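You operate a simulated robot arm through the tools that you are given. There is no shell and no other tool.

The job below is to be done with a simulated robot arm. You get a single attempt, and the scene is never put back.

TASK
Lock the new lower roll's shaft, move its guide to 15 cm and jog the film straight.
Fine: guide lever Free to slide, then Lock; shaft and guide locked, then hold Jog till the edge gauge points at green. Other controls stay.

It is judged by the outcome, as a careful person would: the job done as asked, and still so three seconds after it is handed in. It fails if anything else is knocked over, pushed out of place, dropped, spilled or broken.

THE ROBOT
A 6-joint arm with a fingered hand on a trunk, on a base that drives. Base frame: it is fixed to the floor where the robot stands at the start and does not move with it; the origin is under the middle of the robot, x ahead of it, y to its left, z up. Units: mm, degrees, N and s.
With the tool pointing down near the work surface it reaches from about 300 to 620 mm from the robot's upright axis, wherever it stands. Its first joint turns from -166.0 to 166.0 degrees. Places, roughly: depth dial [-700, 2400, 1100]; film air valve [-1100, 2700, 1000]; jog button [-1200, 2800, 1200]; lift air valve [-300, 1800, 1500]; lower brake dial [-900, 2500, 800]; lower film [2400, -6000, 0]; lower guide lever [-700, 2300, 600]; lower guide slider [-700, 2300, 800]; lower leader knob [-300, 2000, 900]; lower shaft lever [-900, 2500, 600]; perforator lever [-800, 2500, 1100]; pinch air valve [-500, 2000, 1500]; static bar switch [-1100, 2700, 1200]; upper brake dial [-200, 1700, 1600]; upper guide lever [-1200, 2800, 1500]; upper guide slider [-1100, 2700, 1800]; upper leader knob [-400, 1800, 1800]; upper shaft lever [-500, 2000, 1800]. Payload 3.2 kg.
Tool frame: the origin (TCP) lies between the finger pads and is the grasp point; the fingertips stand 22 mm ahead of it; z points along the fingers, y is the line along which they close. Largest opening 112 mm; the body of the gripper starts 60 mm behind the TCP. The gripper is a hand of 3 fingers: y runs from the thumb to the fingers, the wrist lies at [0, 0, -218] in the tool frame.
Orientation is that of the tool frame in the base frame, as a unit quaternion [x, y, z, w]. With the fingers straight down and closing along the base's y, the tool's x points along the base's -x, its y along +y and its z along -z.

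THE INTERFACE
- The arm moves only by the tool play_rows. Its arguments are lists of equal length, an entry for each row: "dp": the shift along the tool's x, y, z in mm, a list of three; "angular": the turn, a rotation vector about the tool's x, y, z in degrees, a list of three. In form: {"dp": [[dx, dy, dz], ...], "angular": [[wx, wy, wz], ...]}. A call has 1 to 20 rows; each row shifts and turns the commanded pose from where the row before left it, along the tool's axes as they then stand. A row lasts 0.2 s, in which the tool goes at most 50 mm and 8.6 degrees; a call with a longer step from one row to the next is refused whole. A pose out of reach is approached as far as the arm can. The call stops where the force on the tool passes 40 N (or 10 N more than at its start, if that is more) or the arm is blocked; 0.2 s more then pass. In this call time passes only in rows, and 0.2 s behind the last. It gives the time, the measured TCP pose, the force on the tool (base axes), the opening and the grip force at its end, in the units of the frame above (readings bear some noise), with the torque about the TCP (base axes, N m) and any sound that the robot's microphone picked up, and new pictures: "pictures" is both (left out), scene, wrist or none.
- Cameras (640 x 400 px; columns grow to the right, rows downward): "scene" is now at [28.9, 173.1, 1285.1]; the picture's right is [0.06, -1.00, 0.00], its down [-0.56, -0.04, -0.83] and it looks along [0.83, 0.05, -0.56] (base axes); focal length 268 px, centre (320, 200). "wrist" rides on the gripper at [66, 3, -80] in the tool frame; the picture's right is [-0.05, 1.00, 0.00], its down [-0.77, -0.04, -0.64] and it looks along [-0.64, -0.03, 0.77] (tool axes); focal length 275 px, centre (320, 200). There is no depth. A picture from a camera that has moved, and an enlarged one, comes with that camera's place and axes in the base frame and with its lens.
- raise_lower(by): slides the trunk up (or, below 0, down) by that many mm; the arm and the scene camera ride with it, the base frame stays. It gives what a move gives, with no picture.
- roll_base(legs): drives the robot by 1 to 6 legs, each [ahead, turn to the left] in mm and degrees, along the robot's own axes; the way and the turn of a leg run together, so that a leg with both is an arc; at most 1500 mm and 180 degrees a leg. The arm and the cameras ride along, it lands a little off, and it stops where it bumps. It gives what a move gives, and a new picture of the scene camera.
- set_fingers(finger1, finger2, thumb_bend): sets how far each is bent, from 0 (flat) to 100 (curled in); at 30 the hand is open as for a grip, at 70 the pads meet at the TCP. One left out holds its place. A second passes; each finger stops where it meets its share of the squeeze, and holds until it gets a number again. It is the only way to open and close the hand. It gives what a move gives, with no picture; readings hold the bend of each and the force on the fingers (four entries, about 0 where the hand has none), thumb and palm.
- pan_tilt(pan, tilt): turns the head with the scene camera to pan (to the left, within 155 degrees either way) and tilt (down, from -29 to 69), counted from straight ahead of the robot. It gives what a move gives, and a new picture of the scene camera.
- inspect(camera, box): a new picture of the part [left, top, right, bottom] of that camera's present view, enlarged. It takes no simulated time.
- hand_in(): hands the job in; it is judged then, once.

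Places have to be worked out from the pictures, the camera data and where the tool is seen. Open the gripper and draw the arm clear of the work before you hand the job in, unless the task says otherwise.

The tools are called after "Emit:" as name(argument=value, ...) on one line, values as JSON. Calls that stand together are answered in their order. play_rows: Moves the arm, as the interface text tells. Its arguments: {"type":"object","properties":{"dp":{"type":"array","items":{"type":"array","items":{"type":"number"}}},"angular":{"type":"array","items":{"type":"array","items":{"type":"number"}}},"pictures":{"type":"string","enum":["both","scene","wrist","none"]}},"required":["dp","angular"]} The other tools are called the same way: raise_lower (by) slides the trunk up or down; set_fingers (finger1, finger2, thumb_bend) moves the fingers one by one; roll_base (legs) drives the base; pan_tilt (pan, tilt) turns the head that bears the scene camera; inspect (camera, box) takes an enlarged picture of a part of a camera's view; hand_in () hands the job in.

At the start:

```text
t: 0.0
tool_pos: [320.2, 118.3, 770.8]
tool_rot: [0.0, 1.0, -0.001, 0.0]
ft_force: [-0.2, 0.4, -0.7]
torque: [0.01, -0.01, 0.03]
gripper_width: 111.7
grip_force: 0.0
shape: jaw
bend: [30.0, 30.0, 30.0]
finger forces: [0.0, 0.1, 0.0, 0.0, 0.0, 0.0]
trunk travel left (down, up): [-300.0, 290.0]
robot x, y, heading: [-1.8, 1.5, -0.0]
head pan, tilt: [3.6, 34.0]
```

scene: 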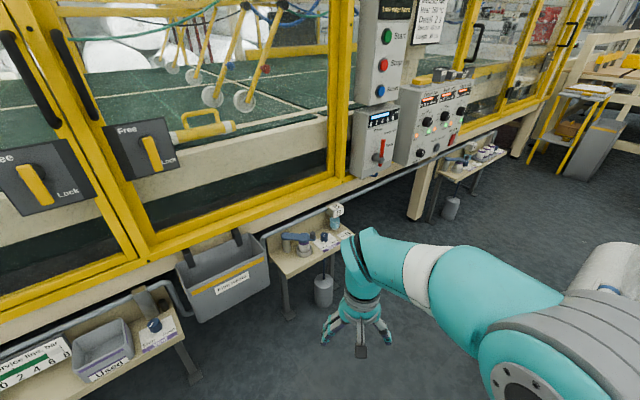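
wrist: 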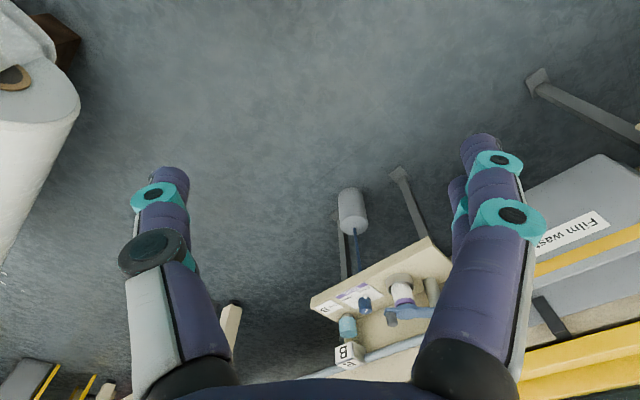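

The scene camera shows part of a packing machine with panels; the lower controls are listed to my left around [-800, 2400]. I'll turn the head to look that way first.

Emit:
pan_tilt(pan=108, tilt=15)

```text
t: 1.8
tool_pos: [320.6, 118.2, 769.6]
tool_rot: [0.0, 1.0, -0.001, 0.001]
ft_force: [0.4, 0.0, 0.2]
torque: [-0.01, 0.01, -0.02]
gripper_width: 112.2
grip_force: 0.0
shape: jaw
bend: [30.0, 30.0, 30.0]
finger forces: [0.1, 0.1, 0.0, 0.0, 0.1, 0.0]
trunk travel left (down, up): [-300.0, 290.0]
robot x, y, heading: [-1.5, -1.5, 0.0]
head pan, tilt: [108.0, 15.0]
camera scene: at [-88.4, 256.4, 1315.5], right [0.95, 0.31, 0.0], down [0.08, -0.25, -0.97], along [-0.3, 0.92, -0.26], focal length 268 px, centre (320, 200)
```

scene: 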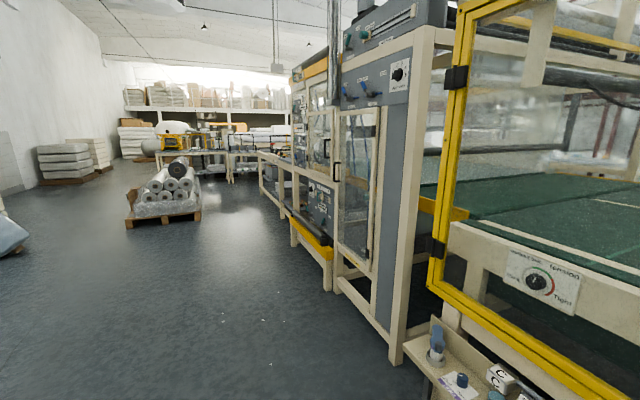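

The machine line runs away to the upper centre; the packing frame with the lower controls is in the middle of this view. I'll enlarge this section.

Emit:
inspect(camera="scene", box=[260, 0, 460, 125])

Emit:
inspect(camera="scene", box=[240, 120, 420, 300])

```text
3.20 times, centred on (360, 62) of scene
camera zoom: at [-88.4, 256.4, 1315.5], right [0.95, 0.31, 0.0], down [0.08, -0.25, -0.97], along [-0.3, 0.92, -0.26], focal length 856 px, centre (192, 640)
```

zoom: 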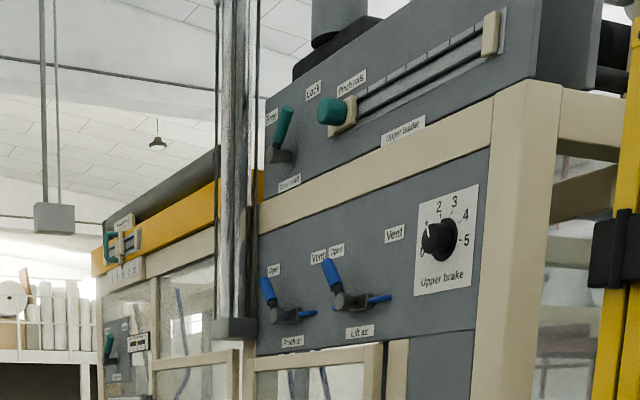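

```text
2.22 times, centred on (330, 210) of scene
camera zoom: at [-88.4, 256.4, 1315.5], right [0.95, 0.31, 0.0], down [0.08, -0.25, -0.97], along [-0.3, 0.92, -0.26], focal length 594 px, centre (298, 178)
```

zoom: 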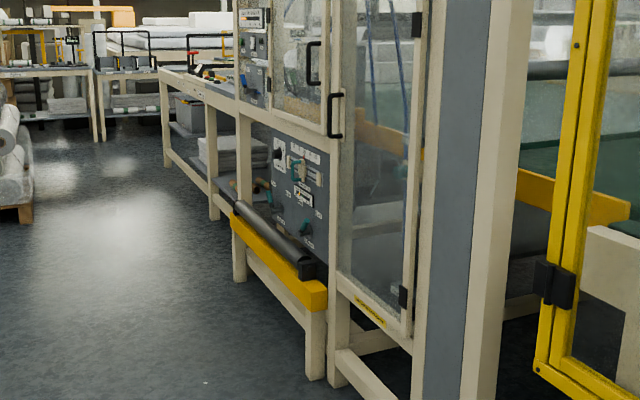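

The lower panel sits behind a yellow rail with a black roller; the face runs along about 130° heading. Before driving I check the floor to the left and behind.

Emit:
pan_tilt(pan=150, tilt=30)

Emit:
pan_tilt(pan=60, tilt=45)

Emit:
pan_tilt(pan=-150, tilt=40)

```text
t: 2.9
tool_pos: [319.3, 118.8, 770.9]
tool_rot: [-0.001, 1.0, 0.0, 0.001]
ft_force: [0.2, 0.5, 0.0]
torque: [0.03, 0.0, 0.01]
gripper_width: 111.9
grip_force: 0.1
shape: jaw
bend: [30.0, 30.0, 30.0]
finger forces: [0.0, 0.0, 0.1, 0.0, 0.1, 0.1]
trunk travel left (down, up): [-300.0, 290.0]
robot x, y, heading: [-3.8, -1.0, -0.1]
head pan, tilt: [150.0, 30.0]
camera scene: at [-137.9, 212.8, 1291.3], right [0.5, 0.87, 0.0], down [0.43, -0.25, -0.87], along [-0.75, 0.43, -0.5], focal length 268 px, centre (320, 200)
```

scene: 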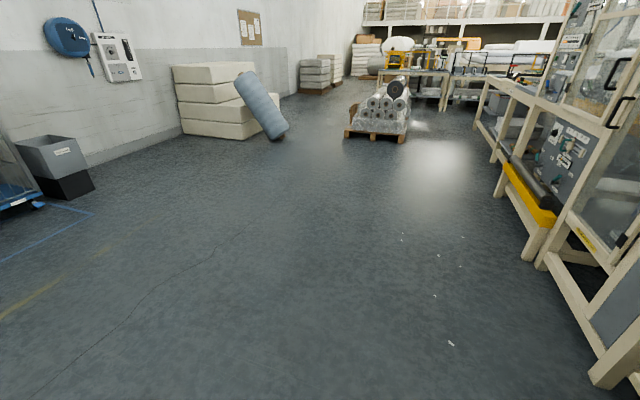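

```text
t: 4.5
tool_pos: [321.2, 118.4, 770.1]
tool_rot: [0.0, 1.0, 0.001, 0.0]
ft_force: [0.0, 0.0, -0.3]
torque: [-0.02, -0.02, -0.01]
gripper_width: 112.1
grip_force: 0.1
shape: jaw
bend: [30.0, 30.0, 30.0]
finger forces: [0.1, 0.0, 0.0, 0.0, 0.0, 0.0]
trunk travel left (down, up): [-300.0, 290.0]
robot x, y, heading: [3.2, -2.2, 0.1]
head pan, tilt: [60.0, 45.0]
camera scene: at [-18.9, 238.0, 1268.7], right [0.87, -0.5, 0.0], down [-0.35, -0.61, -0.71], along [0.35, 0.61, -0.71], focal length 268 px, centre (320, 200)
```

scene: 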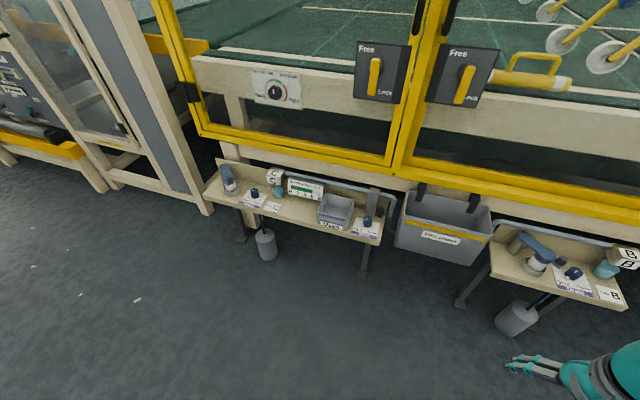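

```text
t: 7.6
tool_pos: [319.7, 118.3, 770.1]
tool_rot: [0.001, 1.0, 0.0, 0.0]
ft_force: [0.2, 0.2, -0.6]
torque: [0.01, -0.01, 0.0]
gripper_width: 111.7
grip_force: 0.1
shape: jaw
bend: [30.0, 30.0, 30.0]
finger forces: [0.0, 0.0, 0.1, 0.0, 0.0, 0.0]
trunk travel left (down, up): [-300.0, 290.0]
robot x, y, heading: [-1.3, -1.2, -0.0]
head pan, tilt: [-150.0, 40.0]
camera scene: at [-133.2, 125.0, 1276.0], right [-0.5, 0.87, 0.0], down [0.56, 0.32, -0.77], along [-0.66, -0.38, -0.64], focal length 268 px, centre (320, 200)
```

scene: 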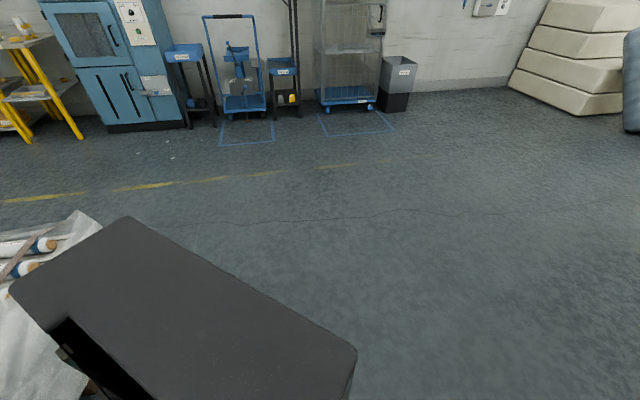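

The floor between here and the lower panel is clear (only flat scraps), rolls lie ~1 m to my right rear. I turn left and drive along the machine to stand before the lower panel.

Emit:
roll_base(legs=[[0, 124.8], [1500, 0], [800, 0]])

```text
t: 24.0
tool_pos: [-1550.6, 2088.9, 770.3]
tool_rot: [0.88, -0.474, 0.0, 0.001]
ft_force: [-1.1, 0.4, 0.0]
torque: [0.01, -0.03, 0.01]
gripper_width: 111.7
grip_force: 0.0
shape: jaw
bend: [30.0, 30.0, 30.0]
finger forces: [0.0, 0.1, 0.0, 0.1, 0.1, 0.0]
trunk travel left (down, up): [-300.0, 290.0]
robot x, y, heading: [-1273.2, 1885.6, 123.4]
head pan, tilt: [-150.0, 40.0]
camera scene: at [-1303.3, 1708.9, 1275.9], right [-0.45, -0.89, 0.0], down [-0.57, 0.29, -0.77], along [0.69, -0.34, -0.64], focal length 268 px, centre (320, 200)
```

scene: 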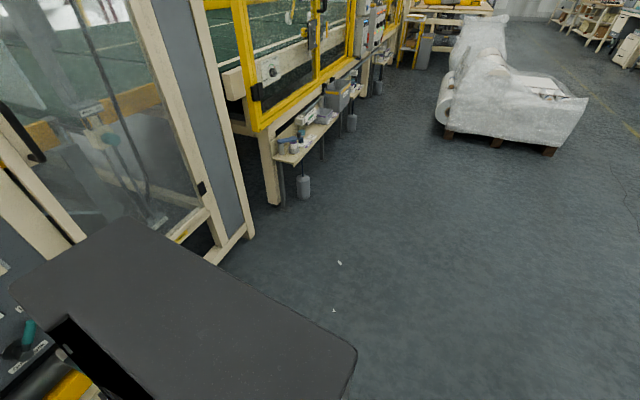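

The robot stands at (-1273, 1886), heading 123°. I turn the head toward the panel on my right before turning the base.

Emit:
pan_tilt(pan=-83, tilt=40)

```text
t: 25.4
tool_pos: [-1551.3, 2088.6, 770.6]
tool_rot: [0.88, -0.475, 0.0, 0.0]
ft_force: [0.6, -0.3, 0.0]
torque: [0.0, 0.02, -0.03]
gripper_width: 112.0
grip_force: 0.1
shape: jaw
bend: [30.0, 30.0, 30.0]
finger forces: [0.0, 0.0, 0.1, 0.1, 0.0, 0.0]
trunk travel left (down, up): [-300.0, 290.0]
robot x, y, heading: [-1274.8, 1888.0, 123.6]
head pan, tilt: [-83.0, 40.0]
camera scene: at [-1314.6, 1802.1, 1276.0], right [0.65, -0.76, 0.0], down [-0.49, -0.42, -0.77], along [0.58, 0.5, -0.64], focal length 268 px, centre (320, 200)
```

scene: 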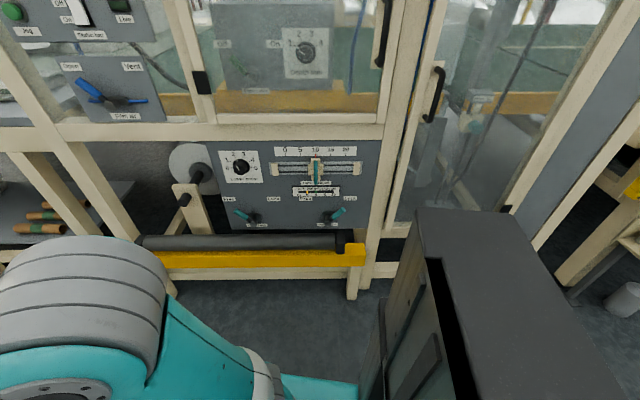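

The lower panel is in view: brake dial, guide slider with scale, two levers. I enlarge it.

Emit:
inspect(camera="scene", box=[205, 135, 385, 240])

Emit:
inspect(camera="scene", box=[0, 0, 220, 137])

```text
3.56 times, centred on (295, 188) of scene
camera zoom: at [-1314.6, 1802.1, 1276.0], right [0.65, -0.76, 0.0], down [-0.49, -0.42, -0.77], along [0.58, 0.5, -0.64], focal length 951 px, centre (409, 244)
```

zoom: 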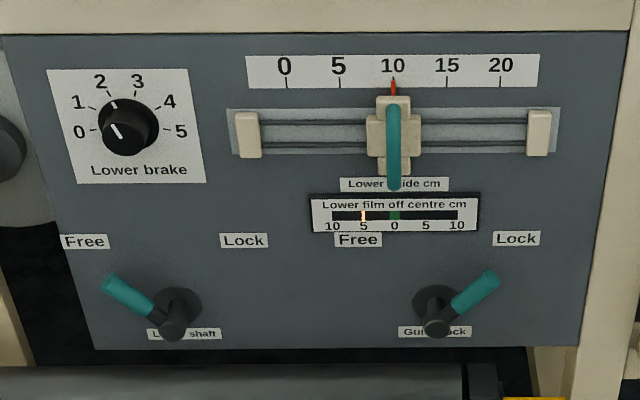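

```text
2.91 times, centred on (110, 68) of scene
camera zoom: at [-1314.6, 1802.1, 1276.0], right [0.65, -0.76, 0.0], down [-0.49, -0.42, -0.77], along [0.58, 0.5, -0.64], focal length 778 px, centre (931, 582)
```

zoom: 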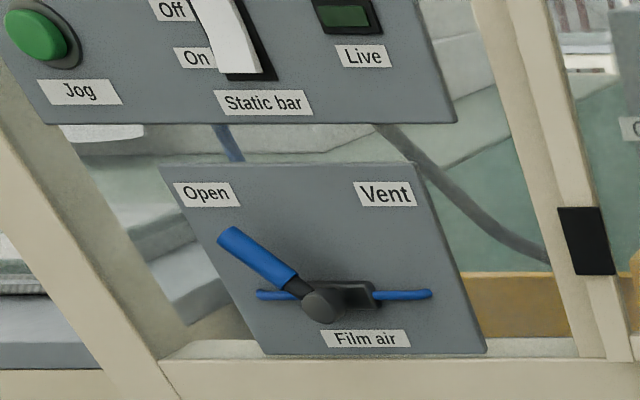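

The levers read clearly: the shaft lever is at Free, the guide lever at Lock, the guide at 10 cm, and the off-centre gauge at about 5 to the left. I turn the base to face the panel and look straight ahead.

Emit:
roll_base(legs=[[0, -83.5]])

Emit:
pan_tilt(pan=0, tilt=40)

```text
t: 29.4
tool_pos: [-1099.7, 2180.7, 769.9]
tool_rot: [-0.333, 0.943, 0.0, 0.0]
ft_force: [0.9, 0.1, -0.2]
torque: [0.03, -0.01, 0.03]
gripper_width: 111.7
grip_force: 0.1
shape: jaw
bend: [30.0, 30.0, 30.0]
finger forces: [0.0, 0.1, 0.1, 0.0, 0.0, 0.0]
trunk travel left (down, up): [-300.0, 290.0]
robot x, y, heading: [-1271.8, 1884.7, 38.9]
head pan, tilt: [-83.0, 40.0]
camera scene: at [-1363.9, 1920.7, 1276.0], right [-0.7, -0.72, 0.0], down [-0.46, 0.45, -0.77], along [0.55, -0.53, -0.64], focal length 268 px, centre (320, 200)
```

scene: 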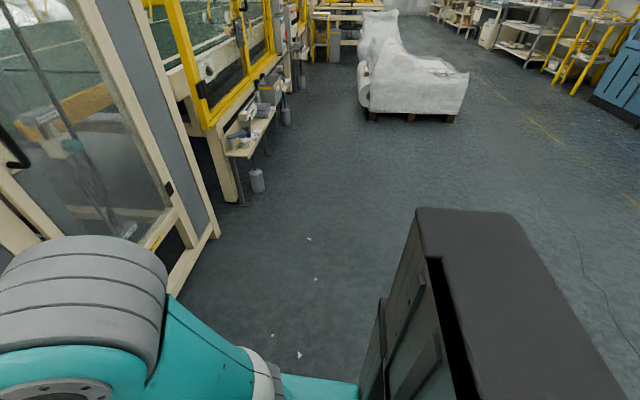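

```text
t: 30.9
tool_pos: [-1100.6, 2180.5, 769.1]
tool_rot: [-0.333, 0.943, 0.0, 0.0]
ft_force: [0.3, -0.6, -0.1]
torque: [0.04, 0.0, -0.02]
gripper_width: 112.0
grip_force: 0.1
shape: jaw
bend: [30.0, 30.0, 30.0]
finger forces: [0.0, 0.0, 0.0, 0.1, 0.0, 0.1]
trunk travel left (down, up): [-300.0, 290.0]
robot x, y, heading: [-1277.4, 1886.8, 39.2]
head pan, tilt: [0.0, 40.0]
camera scene: at [-1358.9, 2033.2, 1276.0], right [0.63, -0.78, 0.0], down [-0.5, -0.4, -0.77], along [0.6, 0.48, -0.64], focal length 268 px, centre (320, 200)
```

scene: 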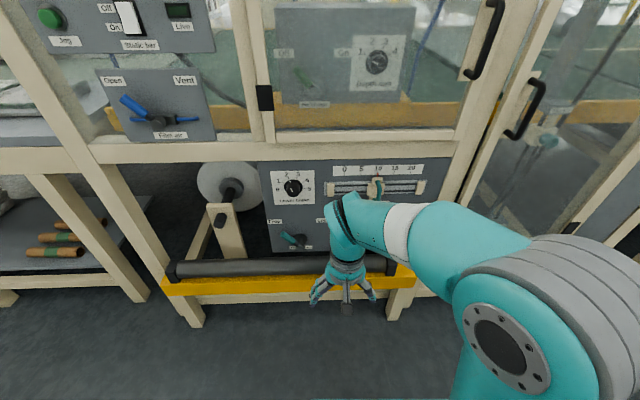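

The robot now faces the panel roughly squarely with the arm in front of it. I enlarge the panel to measure its position and orientation.

Emit:
inspect(camera="scene", box=[150, 130, 470, 330])

Emit:
inspect(camera="scene", box=[0, 0, 240, 150])

```text
2.00 times, centred on (310, 230) of scene
camera zoom: at [-1358.9, 2033.2, 1276.0], right [0.63, -0.78, 0.0], down [-0.5, -0.4, -0.77], along [0.6, 0.48, -0.64], focal length 535 px, centre (340, 140)
```

zoom: 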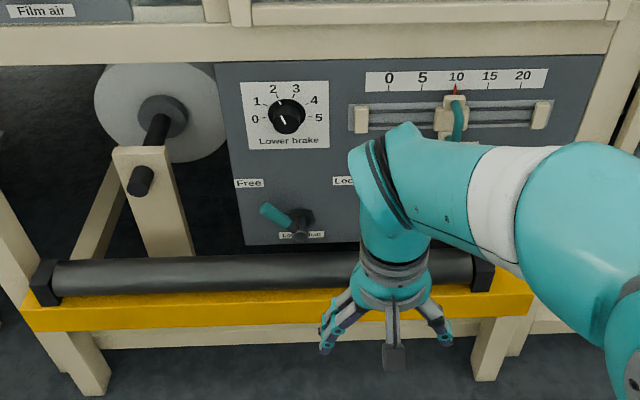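

```text
2.67 times, centred on (120, 75) of scene
camera zoom: at [-1358.9, 2033.2, 1276.0], right [0.63, -0.78, 0.0], down [-0.5, -0.4, -0.77], along [0.6, 0.48, -0.64], focal length 714 px, centre (853, 533)
```

zoom: 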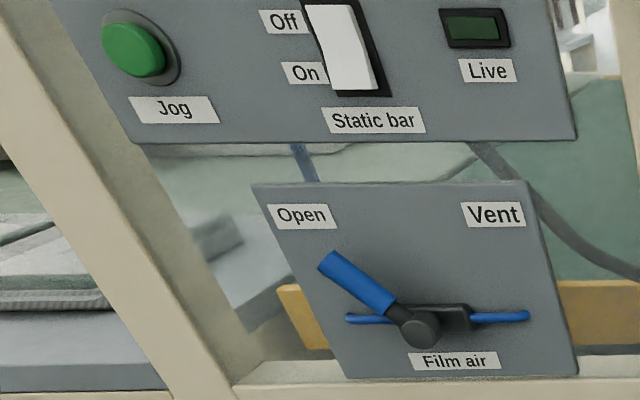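

Panel normal is at about 41.6° and the panel face about 1000 mm along it; levers pivot near z≈533, slider handle near z≈765. I now bring the hand forward and tilt it from down to horizontal, pointing at the panel, still well clear of it.

Emit:
play_rows(dp=[[-35, 0, 0], [-35, 0, 0], [-35, 0, 0], [-13.2, 0, 0], [-13.1, 0, 1.9], [-12.7, 0, 3.7], [-12, 0, 5.5], [-11.1, 0, 7.1], [-10, 0, 8.7], [-8.6, 0, 10], [-7.1, 0, 11.1], [-5.5, 0, 12], [-3.7, 0, 12.7], [-1.9, 0, 13.1]], angular=[[0, 0, -0.9], [0, 0, -0.9], [0, 0, -0.9], [0, -8.18, 0], [0, -8.18, 0], [0, -8.18, 0], [0, -8.18, 0], [0, -8.18, 0], [0, -8.18, 0], [0, -8.18, 0], [0, -8.18, 0], [0, -8.18, 0], [0, -8.18, 0], [0, -8.18, 0]], pictures="both")

```text
t: 34.0
tool_pos: [-968.0, 2408.5, 820.9]
tool_rot: [-0.246, 0.669, 0.242, 0.659]
ft_force: [0.1, 0.2, 0.3]
torque: [0.0, 0.03, -0.01]
gripper_width: 111.9
grip_force: 0.0
shape: jaw
bend: [30.0, 30.0, 30.0]
finger forces: [0.1, 0.1, 0.1, 0.0, 0.1, 0.0]
out of reach, approached as far as the arm can: row 12, 13, 14
trunk travel left (down, up): [-300.0, 290.0]
robot x, y, heading: [-1271.4, 1887.3, 39.1]
head pan, tilt: [0.0, 40.0]
camera scene: at [-1358.9, 2033.2, 1276.0], right [0.63, -0.78, 0.0], down [-0.5, -0.4, -0.77], along [0.6, 0.48, -0.64], focal length 268 px, centre (320, 200)
camera wrist: at [-1032.1, 2358.1, 757.0], right [-0.65, 0.76, 0.05], down [-0.45, -0.43, 0.78], along [0.61, 0.48, 0.62], focal length 275 px, centre (320, 200)
```

scene: 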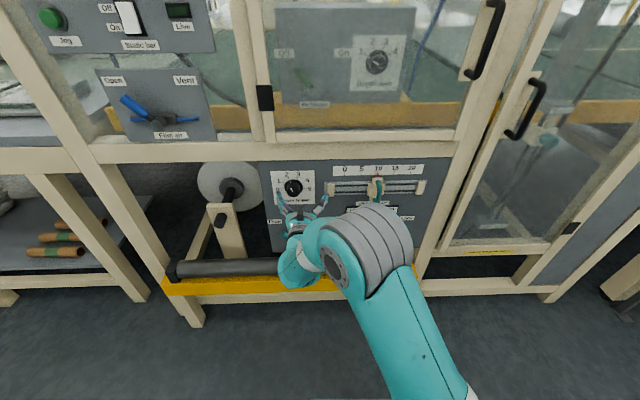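
wrist: 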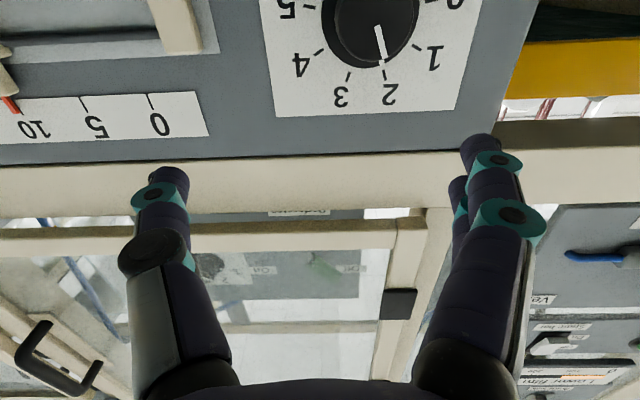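

The hand is now horizontal at about n=875, z=821 (a bit off since the last rows were out of reach near the body). The trunk can bring it down to lever height; I lower the trunk by 240 mm, nothing is below the hand in front of the rail.

Emit:
raise_lower(by=-240)

Emit:
pan_tilt(pan=0, tilt=25)

```text
t: 36.5
tool_pos: [-968.0, 2409.5, 582.3]
tool_rot: [-0.246, 0.669, 0.242, 0.658]
ft_force: [0.3, 0.0, 0.6]
torque: [-0.02, 0.0, 0.01]
gripper_width: 111.9
grip_force: 0.0
shape: jaw
bend: [30.0, 30.0, 30.0]
finger forces: [0.1, 0.0, 0.1, 0.1, 0.0, 0.1]
trunk travel left (down, up): [-60.0, 530.0]
robot x, y, heading: [-1275.6, 1885.2, 39.1]
head pan, tilt: [0.0, 40.0]
```

```text
t: 37.2
tool_pos: [-966.8, 2409.5, 580.8]
tool_rot: [-0.247, 0.668, 0.243, 0.658]
ft_force: [-0.2, -0.2, 0.1]
torque: [0.01, -0.03, -0.01]
gripper_width: 112.3
grip_force: 0.1
shape: jaw
bend: [30.0, 30.0, 30.0]
finger forces: [0.0, 0.0, 0.0, 0.0, 0.0, 0.1]
trunk travel left (down, up): [-60.0, 530.0]
robot x, y, heading: [-1274.8, 1887.5, 39.0]
head pan, tilt: [0.0, 25.0]
camera scene: at [-1353.4, 2037.7, 1059.2], right [0.63, -0.78, 0.0], down [-0.33, -0.27, -0.91], along [0.7, 0.57, -0.42], focal length 268 px, centre (320, 200)
```

scene: 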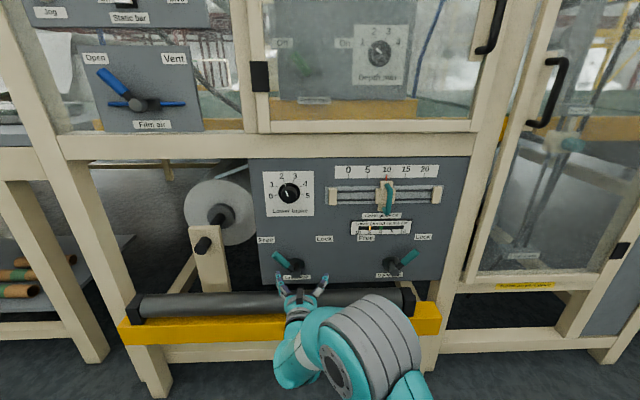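

The lower panel is now seen clearly, with the hand at z≈581 just in front. I enlarge the panel for a precise look at the levers and slider.

Emit:
inspect(camera="scene", box=[240, 150, 480, 300])

Emit:
inspect(camera="wrist", box=[0, 0, 640, 400])

```text
2.67 times, centred on (360, 225) of scene
camera zoom: at [-1353.4, 2037.7, 1059.2], right [0.63, -0.78, 0.0], down [-0.33, -0.27, -0.91], along [0.7, 0.57, -0.42], focal length 714 px, centre (213, 133)
```

zoom: 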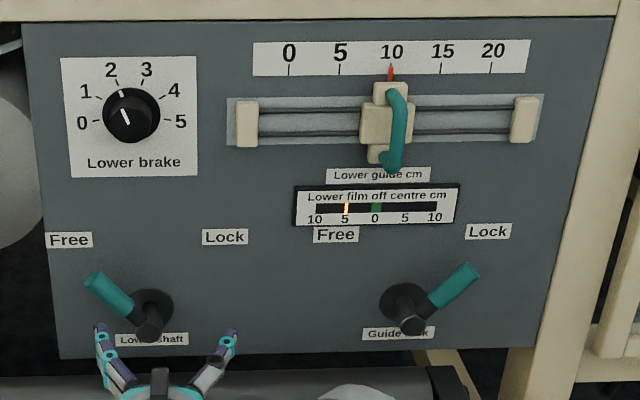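

```text
1.00 times, centred on (320, 200) of wrist (not enlarged: the box is as wide or as high as the picture)
camera zoom: at [-1032.0, 2357.7, 516.9], right [-0.65, 0.76, 0.05], down [-0.45, -0.43, 0.78], along [0.61, 0.48, 0.62], focal length 275 px, centre (320, 200)
```

zoom: 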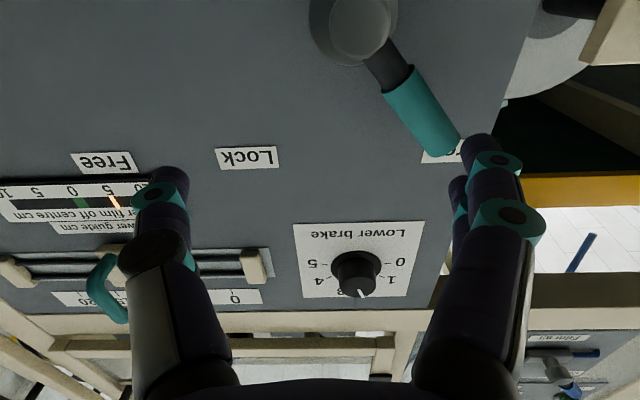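

Both views agree: shaft lever pivot at (R −2464, z 535), its handle tip up-left at (R −2521, z 607), about 40 mm off the panel. I close the hand into a pusher and check its shape.

Emit:
set_fingers(finger1=70, finger2=70, thumb_bend=70)

Emit:
inspect(camera="wrist", box=[0, 0, 640, 400])

Emit:
inspect(camera="scene", box=[240, 220, 400, 320])

```text
t: 38.2
tool_pos: [-966.3, 2409.7, 581.6]
tool_rot: [-0.246, 0.669, 0.243, 0.658]
ft_force: [-0.4, 0.3, -0.3]
torque: [0.03, 0.02, 0.01]
gripper_width: 2.8
grip_force: 0.0
shape: fingers
bend: [70.0, 70.0, 70.0]
finger forces: [0.0, 0.1, 0.0, 0.1, 0.0, 0.1]
trunk travel left (down, up): [-60.0, 530.0]
robot x, y, heading: [-1275.0, 1885.7, 38.7]
head pan, tilt: [0.0, 25.0]
```

```text
1.00 times, centred on (320, 200) of wrist (not enlarged: the box is as wide or as high as the picture)
camera zoom: at [-1032.0, 2357.7, 516.9], right [-0.65, 0.76, 0.05], down [-0.45, -0.43, 0.78], along [0.61, 0.48, 0.62], focal length 275 px, centre (320, 200)
```

zoom: 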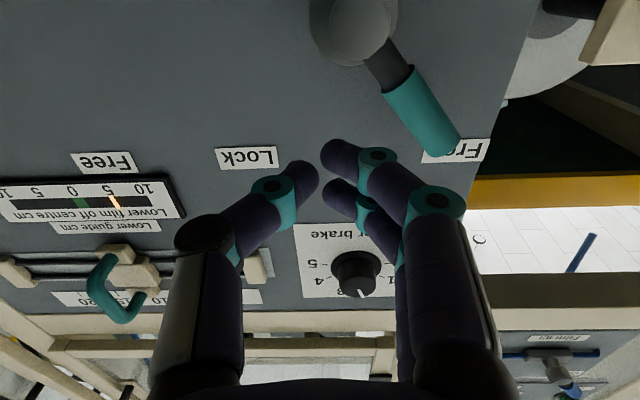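

```text
4.00 times, centred on (320, 270) of scene
camera zoom: at [-1353.4, 2037.7, 1059.3], right [0.63, -0.78, 0.0], down [-0.33, -0.27, -0.91], along [0.7, 0.57, -0.42], focal length 1070 px, centre (320, -80)
```

zoom: 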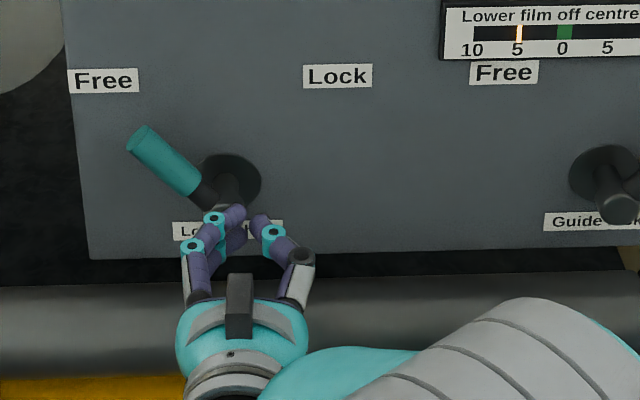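

The closed pads form a pusher roughly ±20 mm around the TCP. I move it left and slightly down, to R≈−2539, z≈564, still back from the panel, and check the pose follows.

Emit:
play_rows(dp=[[6, 32, 0], [6, 32, 0], [5.5, 31, 0]], angular=[[0, 0, 0], [0, 0, 0], [0, 0, 0]], pictures="wrist")

```text
t: 39.0
tool_pos: [-1029.0, 2481.3, 564.9]
tool_rot: [-0.246, 0.668, 0.242, 0.659]
ft_force: [0.2, 0.0, -0.3]
torque: [-0.01, 0.0, -0.01]
gripper_width: 2.7
grip_force: 0.1
shape: fingers
bend: [70.0, 70.0, 70.0]
finger forces: [0.1, 0.1, 0.0, 0.0, 0.1, 0.1]
trunk travel left (down, up): [-60.0, 530.0]
robot x, y, heading: [-1271.4, 1883.5, 39.0]
head pan, tilt: [0.0, 25.0]
camera wrist: at [-1093.9, 2429.4, 500.4], right [-0.65, 0.76, 0.05], down [-0.45, -0.43, 0.78], along [0.61, 0.48, 0.62], focal length 275 px, centre (320, 200)
```

wrist: 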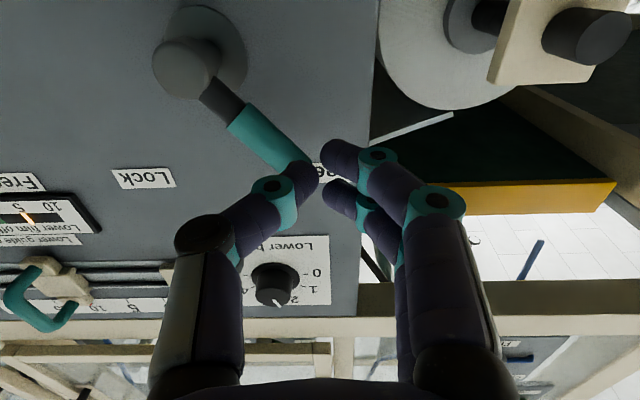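

Pose follows the command. Now forward 74 mm so that the fingertips stand beside and below the lever handle.

Emit:
play_rows(dp=[[0, 0, 25], [0, 0, 25], [0, 0, 24]], angular=[[0, 0, 0], [0, 0, 0], [0, 0, 0]], pictures="both")

Emit:
inspect(camera="scene", box=[240, 220, 400, 320])

```text
t: 39.8
tool_pos: [-973.8, 2530.1, 563.4]
tool_rot: [-0.247, 0.669, 0.242, 0.658]
ft_force: [0.6, -0.1, -1.1]
torque: [-0.01, -0.02, -0.01]
gripper_width: 2.8
grip_force: 0.0
shape: fingers
bend: [70.0, 70.0, 70.0]
finger forces: [0.0, 0.0, 0.0, 0.0, 0.1, 0.1]
trunk travel left (down, up): [-60.0, 530.0]
robot x, y, heading: [-1273.9, 1888.4, 39.1]
head pan, tilt: [0.0, 25.0]
camera scene: at [-1353.4, 2037.7, 1059.3], right [0.63, -0.78, 0.0], down [-0.33, -0.27, -0.91], along [0.7, 0.57, -0.42], focal length 268 px, centre (320, 200)
camera wrist: at [-1038.1, 2478.0, 498.2], right [-0.65, 0.76, 0.05], down [-0.45, -0.43, 0.78], along [0.61, 0.49, 0.62], focal length 275 px, centre (320, 200)
```

scene: 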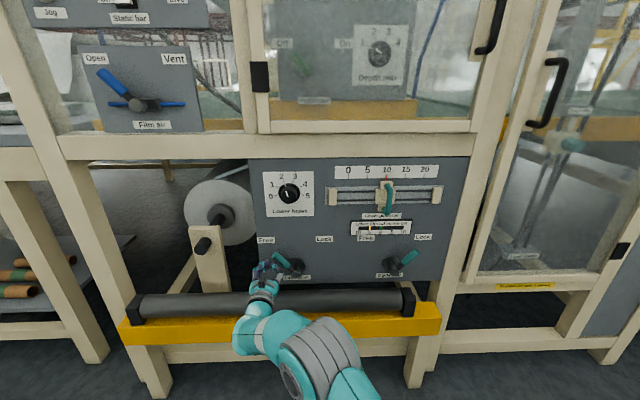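
wrist: 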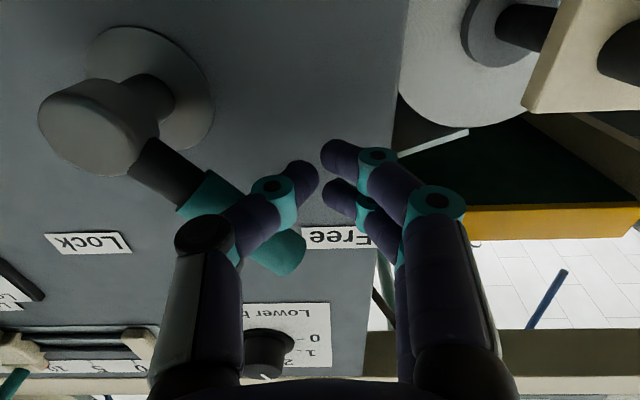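

```text
4.00 times, centred on (320, 270) of scene
camera zoom: at [-1353.4, 2037.7, 1059.3], right [0.63, -0.78, 0.0], down [-0.33, -0.27, -0.91], along [0.7, 0.57, -0.42], focal length 1070 px, centre (320, -80)
```

zoom: 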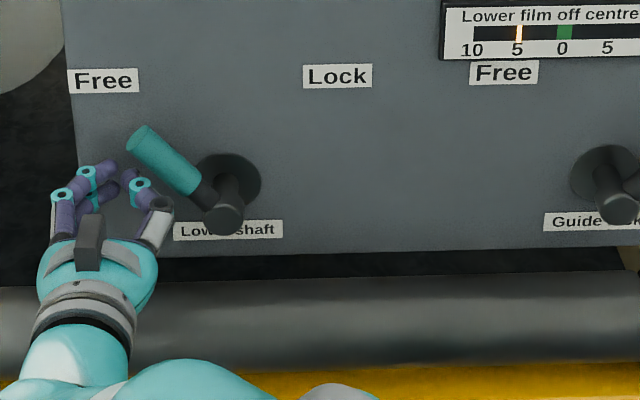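

The fingertips sit at lower-left of the handle as planned (n≈951). I push the handle along its arc, first to upright.

Emit:
play_rows(dp=[[-7.2, -8.1, 0.2], [-11, -7.2, 0.1], [-9.6, -9, 0.2], [-7.9, -10.4, 0.2], [-5.9, -11.8, 0.2]], angular=[[0, 0, 0], [0, 0, 0], [0, 0, 0], [0, 0, 0], [0, 0, 0]], pictures="wrist")

Emit:
inspect(camera="scene", box=[240, 220, 400, 320])

```text
t: 41.0
tool_pos: [-941.1, 2495.7, 603.7]
tool_rot: [-0.247, 0.669, 0.242, 0.658]
ft_force: [-1.7, 0.1, 0.0]
torque: [-0.02, 0.0, -0.03]
gripper_width: 2.1
grip_force: 0.7
shape: fingers
bend: [70.0, 70.0, 70.0]
finger forces: [0.0, 0.0, 0.1, 0.0, 0.8, 0.1]
trunk travel left (down, up): [-60.0, 530.0]
robot x, y, heading: [-1274.8, 1886.0, 38.8]
head pan, tilt: [0.0, 25.0]
camera wrist: at [-1005.6, 2444.1, 539.4], right [-0.65, 0.76, 0.05], down [-0.45, -0.43, 0.78], along [0.61, 0.48, 0.62], focal length 275 px, centre (320, 200)
```

wrist: 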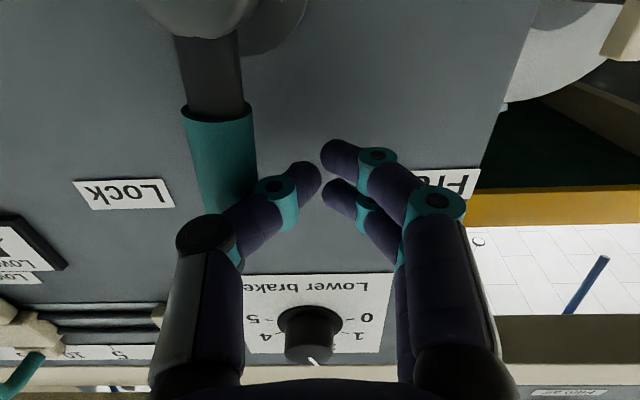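

```text
4.00 times, centred on (320, 270) of scene
camera zoom: at [-1353.4, 2037.8, 1059.3], right [0.63, -0.78, 0.0], down [-0.33, -0.27, -0.91], along [0.7, 0.57, -0.42], focal length 1070 px, centre (320, -80)
```

zoom: 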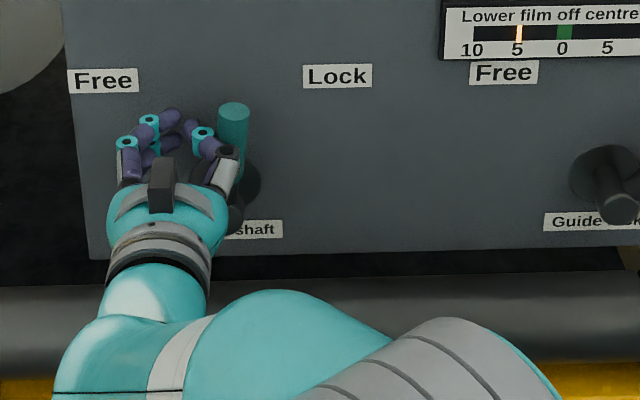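

The lever follows easily (about 2 N) and is now upright. I continue the arc toward Lock.

Emit:
play_rows(dp=[[-3.8, -12.6, 0.2], [-1.6, -13, 0.2], [0.8, -13.2, 0.2], [3, -12.8, 0.2]], angular=[[0, 0, 0], [0, 0, 0], [0, 0, 0], [0, 0, 0]], pictures="wrist")

Emit:
inspect(camera="scene", box=[240, 220, 400, 320])

```text
t: 42.0
tool_pos: [-908.4, 2457.9, 606.4]
tool_rot: [-0.247, 0.668, 0.243, 0.659]
ft_force: [-3.6, 3.2, 2.7]
torque: [-0.03, 0.0, 0.0]
gripper_width: 0.2
grip_force: 2.4
shape: fingers
bend: [70.0, 70.0, 71.0]
finger forces: [0.1, 0.0, 0.0, 0.0, 4.7, 0.0]
trunk travel left (down, up): [-60.0, 530.0]
robot x, y, heading: [-1275.4, 1886.8, 38.9]
head pan, tilt: [0.0, 25.0]
camera wrist: at [-972.5, 2406.0, 542.4], right [-0.65, 0.76, 0.05], down [-0.45, -0.43, 0.78], along [0.61, 0.49, 0.62], focal length 275 px, centre (320, 200)
```

wrist: 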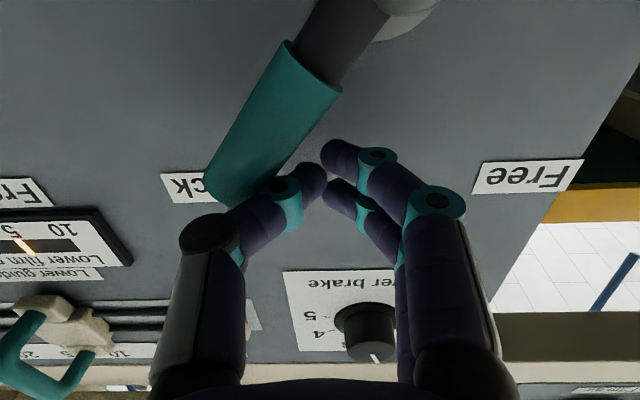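

```text
4.00 times, centred on (320, 270) of scene
camera zoom: at [-1353.9, 2037.6, 1059.3], right [0.63, -0.78, 0.0], down [-0.33, -0.27, -0.91], along [0.7, 0.57, -0.42], focal length 1070 px, centre (320, -80)
```

zoom: 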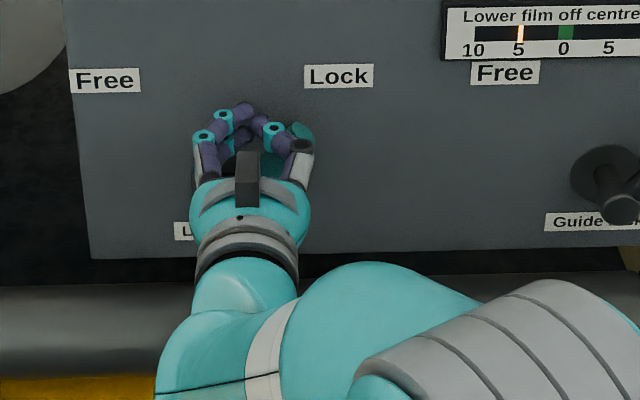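

Force rises to about 5 N with the lever about 35–40° past upright. I push a little further down-right to seat it against the Lock stop.

Emit:
play_rows(dp=[[2, -3, 0], [2.5, -3, 0], [2.5, -3, 0]], angular=[[0, 0, 0], [0, 0, 0], [0, 0, 0]], pictures="wrist")

```text
t: 42.8
tool_pos: [-903.5, 2449.6, 603.6]
tool_rot: [-0.246, 0.666, 0.244, 0.661]
ft_force: [-16.7, 9.3, 26.3]
torque: [-0.17, -0.16, -0.09]
gripper_width: 0.0
grip_force: 14.0
shape: fingers
bend: [69.0, 69.0, 76.0]
finger forces: [0.0, 0.1, 0.0, 0.1, 28.0, 0.0]
trunk travel left (down, up): [-60.0, 530.0]
robot x, y, heading: [-1278.1, 1889.2, 39.0]
head pan, tilt: [0.0, 25.0]
camera wrist: at [-967.3, 2398.3, 538.5], right [-0.65, 0.76, 0.05], down [-0.46, -0.44, 0.78], along [0.61, 0.48, 0.63], focal length 275 px, centre (320, 200)
```

wrist: 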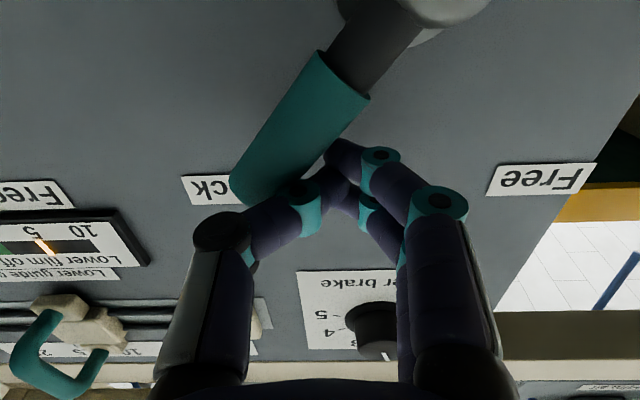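

Force is now ~32 N, so the lever is against its stop at Lock. I release by moving up-left off the handle and then draw back from the panel.

Emit:
play_rows(dp=[[-8, 10, 0], [-12, 15, 0], [0, 0, -30], [0, 0, -35]], angular=[[0, 0, 0], [0, 0, 0], [0, 0, 0], [0, 0, 0]], pictures="both")

Emit:
inspect(camera="scene", box=[240, 150, 480, 300])

```text
t: 43.8
tool_pos: [-966.6, 2427.0, 618.1]
tool_rot: [-0.247, 0.67, 0.242, 0.657]
ft_force: [0.6, 0.7, -0.9]
torque: [-0.01, 0.01, 0.04]
gripper_width: 2.1
grip_force: 0.0
shape: fingers
bend: [70.0, 70.0, 70.0]
finger forces: [0.0, 0.0, 0.1, 0.0, 0.0, 0.0]
trunk travel left (down, up): [-60.0, 530.0]
robot x, y, heading: [-1277.9, 1889.5, 38.9]
head pan, tilt: [0.0, 25.0]
camera scene: at [-1353.3, 2038.0, 1059.2], right [0.63, -0.78, 0.0], down [-0.33, -0.27, -0.91], along [0.7, 0.57, -0.42], focal length 268 px, centre (320, 200)
camera wrist: at [-1032.1, 2375.8, 553.9], right [-0.65, 0.76, 0.05], down [-0.45, -0.43, 0.78], along [0.61, 0.48, 0.62], focal length 275 px, centre (320, 200)
```

scene: 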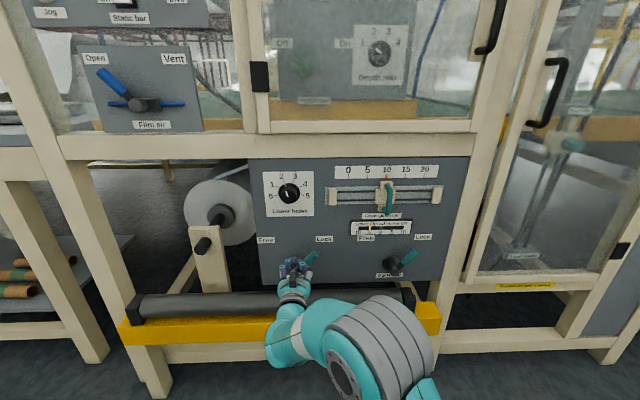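
wrist: 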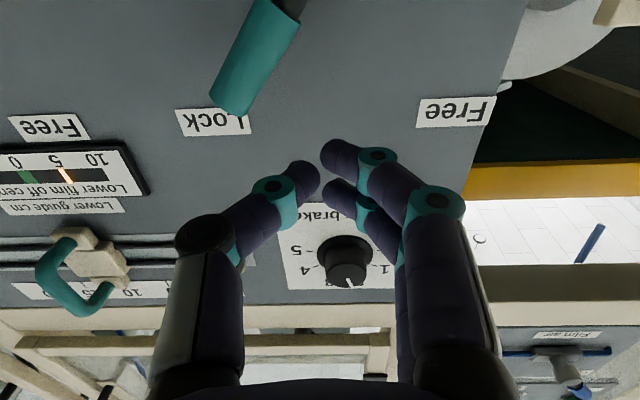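

```text
2.67 times, centred on (360, 225) of scene
camera zoom: at [-1353.3, 2038.0, 1059.2], right [0.63, -0.78, 0.0], down [-0.33, -0.27, -0.91], along [0.7, 0.57, -0.42], focal length 714 px, centre (213, 133)
```

zoom: 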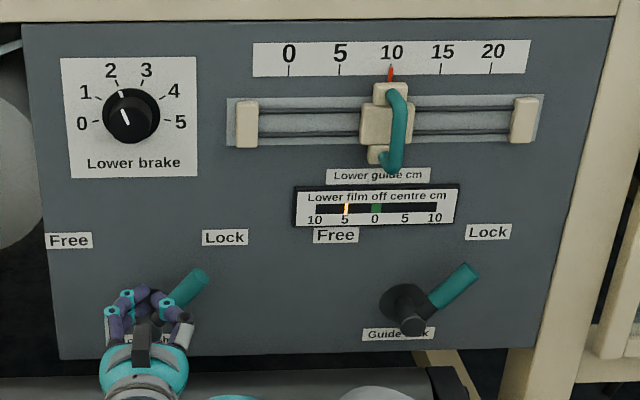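

The shaft lever now points to Lock, mirroring the guide lever's Lock position. I move the hand right, well in front of the panel, to the lower-right side of the guide lever (R≈−2099, z≈563).

Emit:
play_rows(dp=[[6.9, -44.7, 0], [6.9, -44.7, 0], [6.9, -44.7, 0], [6.9, -44.7, 0], [6.9, -44.7, 0], [6.9, -44.7, 0], [6.9, -44.7, 0], [6.9, -44.7, 0]], angular=[[0, 0, 0], [0, 0, 0], [0, 0, 0], [0, 0, 0], [0, 0, 0], [0, 0, 0], [0, 0, 0], [0, 0, 0]], pictures="both")

Emit:
inspect(camera="scene", box=[240, 150, 480, 300])

```text
t: 45.6
tool_pos: [-881.2, 2323.4, 728.4]
tool_rot: [-0.242, 0.676, 0.234, 0.656]
ft_force: [0.1, -0.1, 0.4]
torque: [0.0, -0.03, -0.02]
gripper_width: 2.3
grip_force: 0.0
shape: fingers
bend: [70.0, 70.0, 70.0]
finger forces: [0.1, 0.0, 0.0, 0.0, 0.0, 0.0]
out of reach, approached as far as the arm can: row 1, 2, 3, 4, 5, 6, 7, 8
trunk travel left (down, up): [-60.0, 530.0]
robot x, y, heading: [-1274.5, 1885.0, 39.1]
head pan, tilt: [0.0, 25.0]
camera scene: at [-1353.4, 2037.9, 1059.2], right [0.63, -0.78, 0.0], down [-0.33, -0.27, -0.91], along [0.7, 0.57, -0.42], focal length 268 px, centre (320, 200)
camera wrist: at [-947.3, 2273.2, 666.3], right [-0.63, 0.77, 0.05], down [-0.45, -0.42, 0.79], along [0.63, 0.48, 0.61], focal length 275 px, centre (320, 200)
```

scene: 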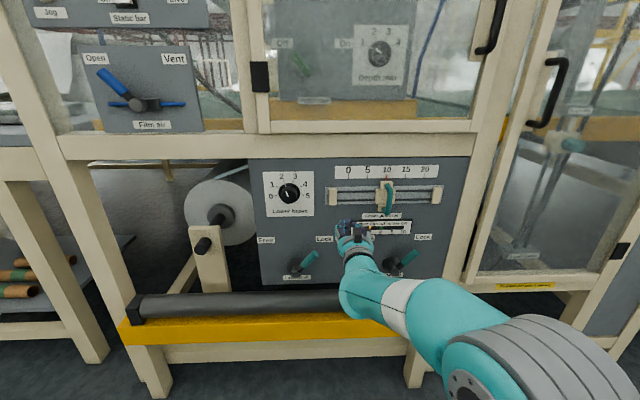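
wrist: 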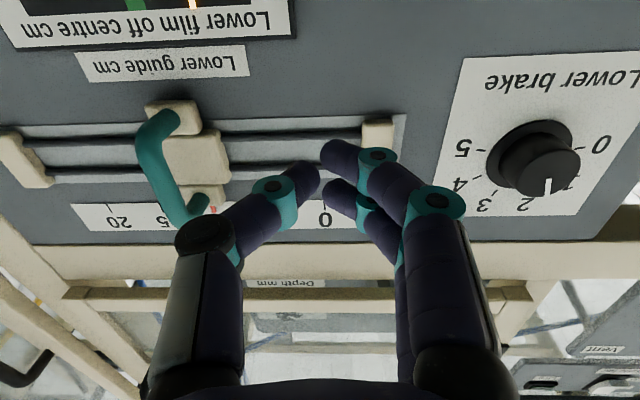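

```text
2.67 times, centred on (360, 225) of scene
camera zoom: at [-1353.4, 2037.9, 1059.2], right [0.63, -0.78, 0.0], down [-0.33, -0.27, -0.91], along [0.7, 0.57, -0.42], focal length 714 px, centre (213, 133)
```

zoom: 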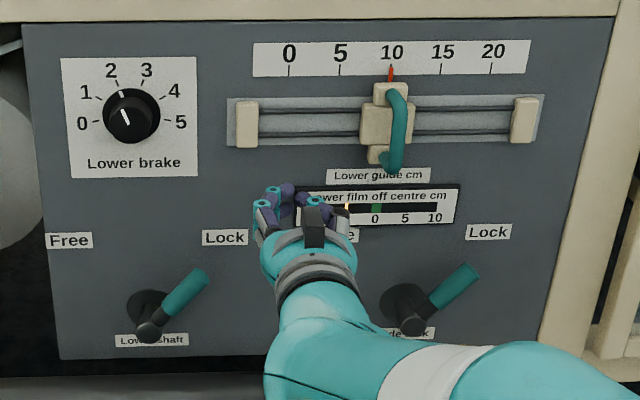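

The shaft lever is confirmed at Lock. The spot right of the guide lever is too close to the robot's own axis for a level hand, so I back the base straight off by 90 mm to gain room.

Emit:
roll_base(legs=[[-90, 0]])

```text
t: 46.7
tool_pos: [-950.3, 2267.6, 729.8]
tool_rot: [-0.242, 0.675, 0.235, 0.657]
ft_force: [0.6, -0.1, 0.0]
torque: [0.0, -0.01, 0.0]
gripper_width: 2.6
grip_force: 0.1
shape: fingers
bend: [70.0, 70.0, 70.0]
finger forces: [0.0, 0.0, 0.1, 0.0, 0.0, 0.0]
trunk travel left (down, up): [-60.0, 530.0]
robot x, y, heading: [-1341.5, 1832.0, 38.6]
head pan, tilt: [0.0, 25.0]
camera scene: at [-1422.9, 1981.4, 1059.3], right [0.63, -0.78, 0.0], down [-0.33, -0.27, -0.91], along [0.71, 0.57, -0.42], focal length 268 px, centre (320, 200)
```

scene: 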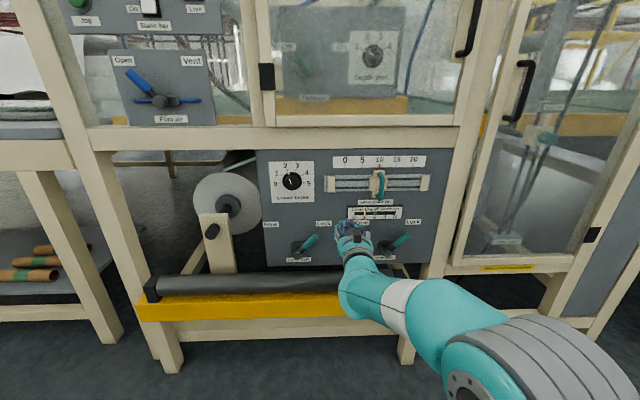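

Now there is room. I first straighten the hand (turn ~2° left, pitch up ~1.6°), come forward to n≈880, then go right and down to the lower-right of the guide lever.

Emit:
play_rows(dp=[[0, 0, 20], [0, 0, 30], [0, 0, 32], [14, -19, 0], [14, -19, 0], [14, -19, 0], [14, -19, 0], [14, -19, 0], [14, -19, 0], [14, -19, 0], [14, -19, 0], [14, -19, 0], [14, -19, 0], [14, -19, 0], [13, -19, 0]], angular=[[-2.2, -1.6, 0], [0, 0, 0], [0, 0, 0], [0, 0, 0], [0, 0, 0], [0, 0, 0], [0, 0, 0], [0, 0, 0], [0, 0, 0], [0, 0, 0], [0, 0, 0], [0, 0, 0], [0, 0, 0], [0, 0, 0], [0, 0, 0]], pictures="both")

```text
t: 49.9
tool_pos: [-824.7, 2368.2, 717.2]
tool_rot: [-0.248, 0.665, 0.246, 0.66]
ft_force: [0.1, -1.2, 0.6]
torque: [0.03, -0.01, 0.0]
gripper_width: 2.3
grip_force: 0.1
shape: fingers
bend: [70.0, 70.0, 70.0]
finger forces: [0.1, 0.0, 0.0, 0.0, 0.0, 0.0]
out of reach, approached as far as the arm can: row 1, 4, 5, 6, 7, 8, 9, 10, 11, 12, 13, 14, 15
trunk travel left (down, up): [-60.0, 530.0]
robot x, y, heading: [-1341.7, 1828.7, 39.1]
head pan, tilt: [0.0, 25.0]
camera scene: at [-1422.9, 1981.4, 1059.3], right [0.63, -0.78, 0.0], down [-0.33, -0.27, -0.91], along [0.71, 0.57, -0.42], focal length 268 px, centre (320, 200)
camera wrist: at [-888.1, 2316.4, 652.5], right [-0.65, 0.76, 0.05], down [-0.45, -0.44, 0.78], along [0.61, 0.49, 0.63], focal length 275 px, centre (320, 200)
```

scene: 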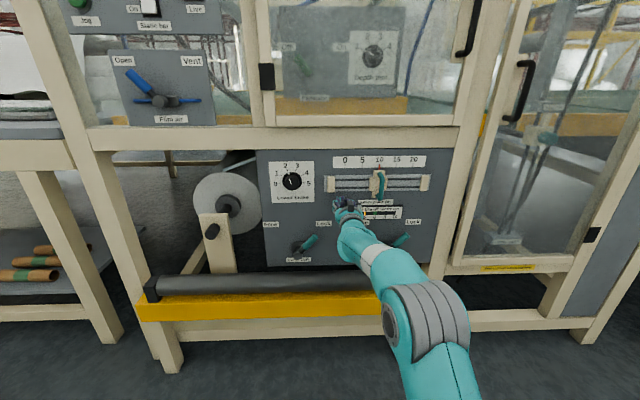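
wrist: 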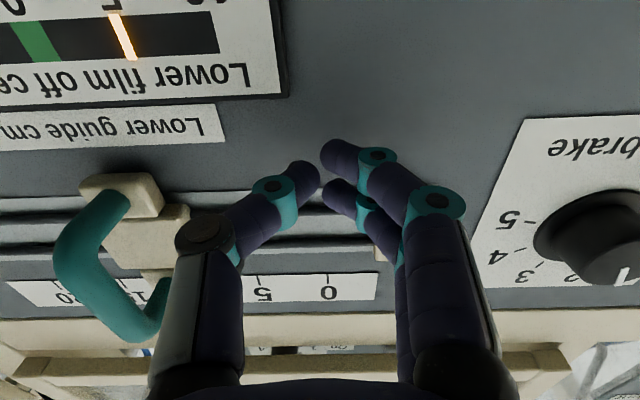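

Going right of my own axis seems limited by the wrist, while the region 180–280 mm left of the axis worked well. So I'll back off, shift the base ~360 mm to the right along the machine, and approach again so the guide controls lie to my left-front.

Emit:
roll_base(legs=[[-450, 0], [0, -47.2], [493, 0], [0, 50]])

```text
t: 59.5
tool_pos: [-714.7, 2030.5, 718.5]
tool_rot: [-0.261, 0.661, 0.258, 0.655]
ft_force: [-0.1, 0.3, 0.0]
torque: [-0.03, -0.04, -0.01]
gripper_width: 2.6
grip_force: 0.1
shape: fingers
bend: [70.0, 70.0, 70.0]
finger forces: [0.1, 0.1, 0.0, 0.1, 0.0, 0.0]
trunk travel left (down, up): [-60.0, 530.0]
robot x, y, heading: [-1213.6, 1471.5, 41.0]
head pan, tilt: [0.0, 25.0]
camera scene: at [-1298.3, 1621.1, 1059.3], right [0.66, -0.75, 0.0], down [-0.32, -0.28, -0.91], along [0.68, 0.6, -0.42], focal length 268 px, centre (320, 200)
```

scene: 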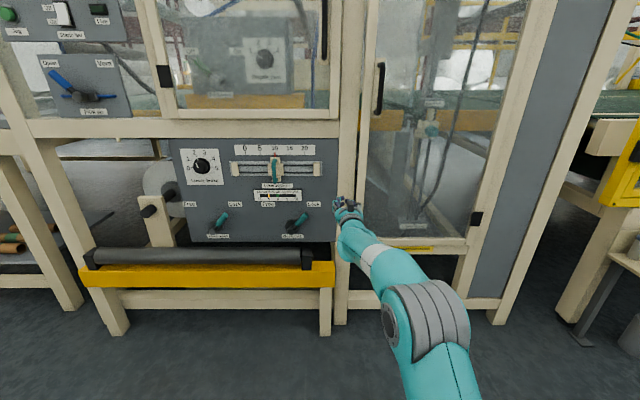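

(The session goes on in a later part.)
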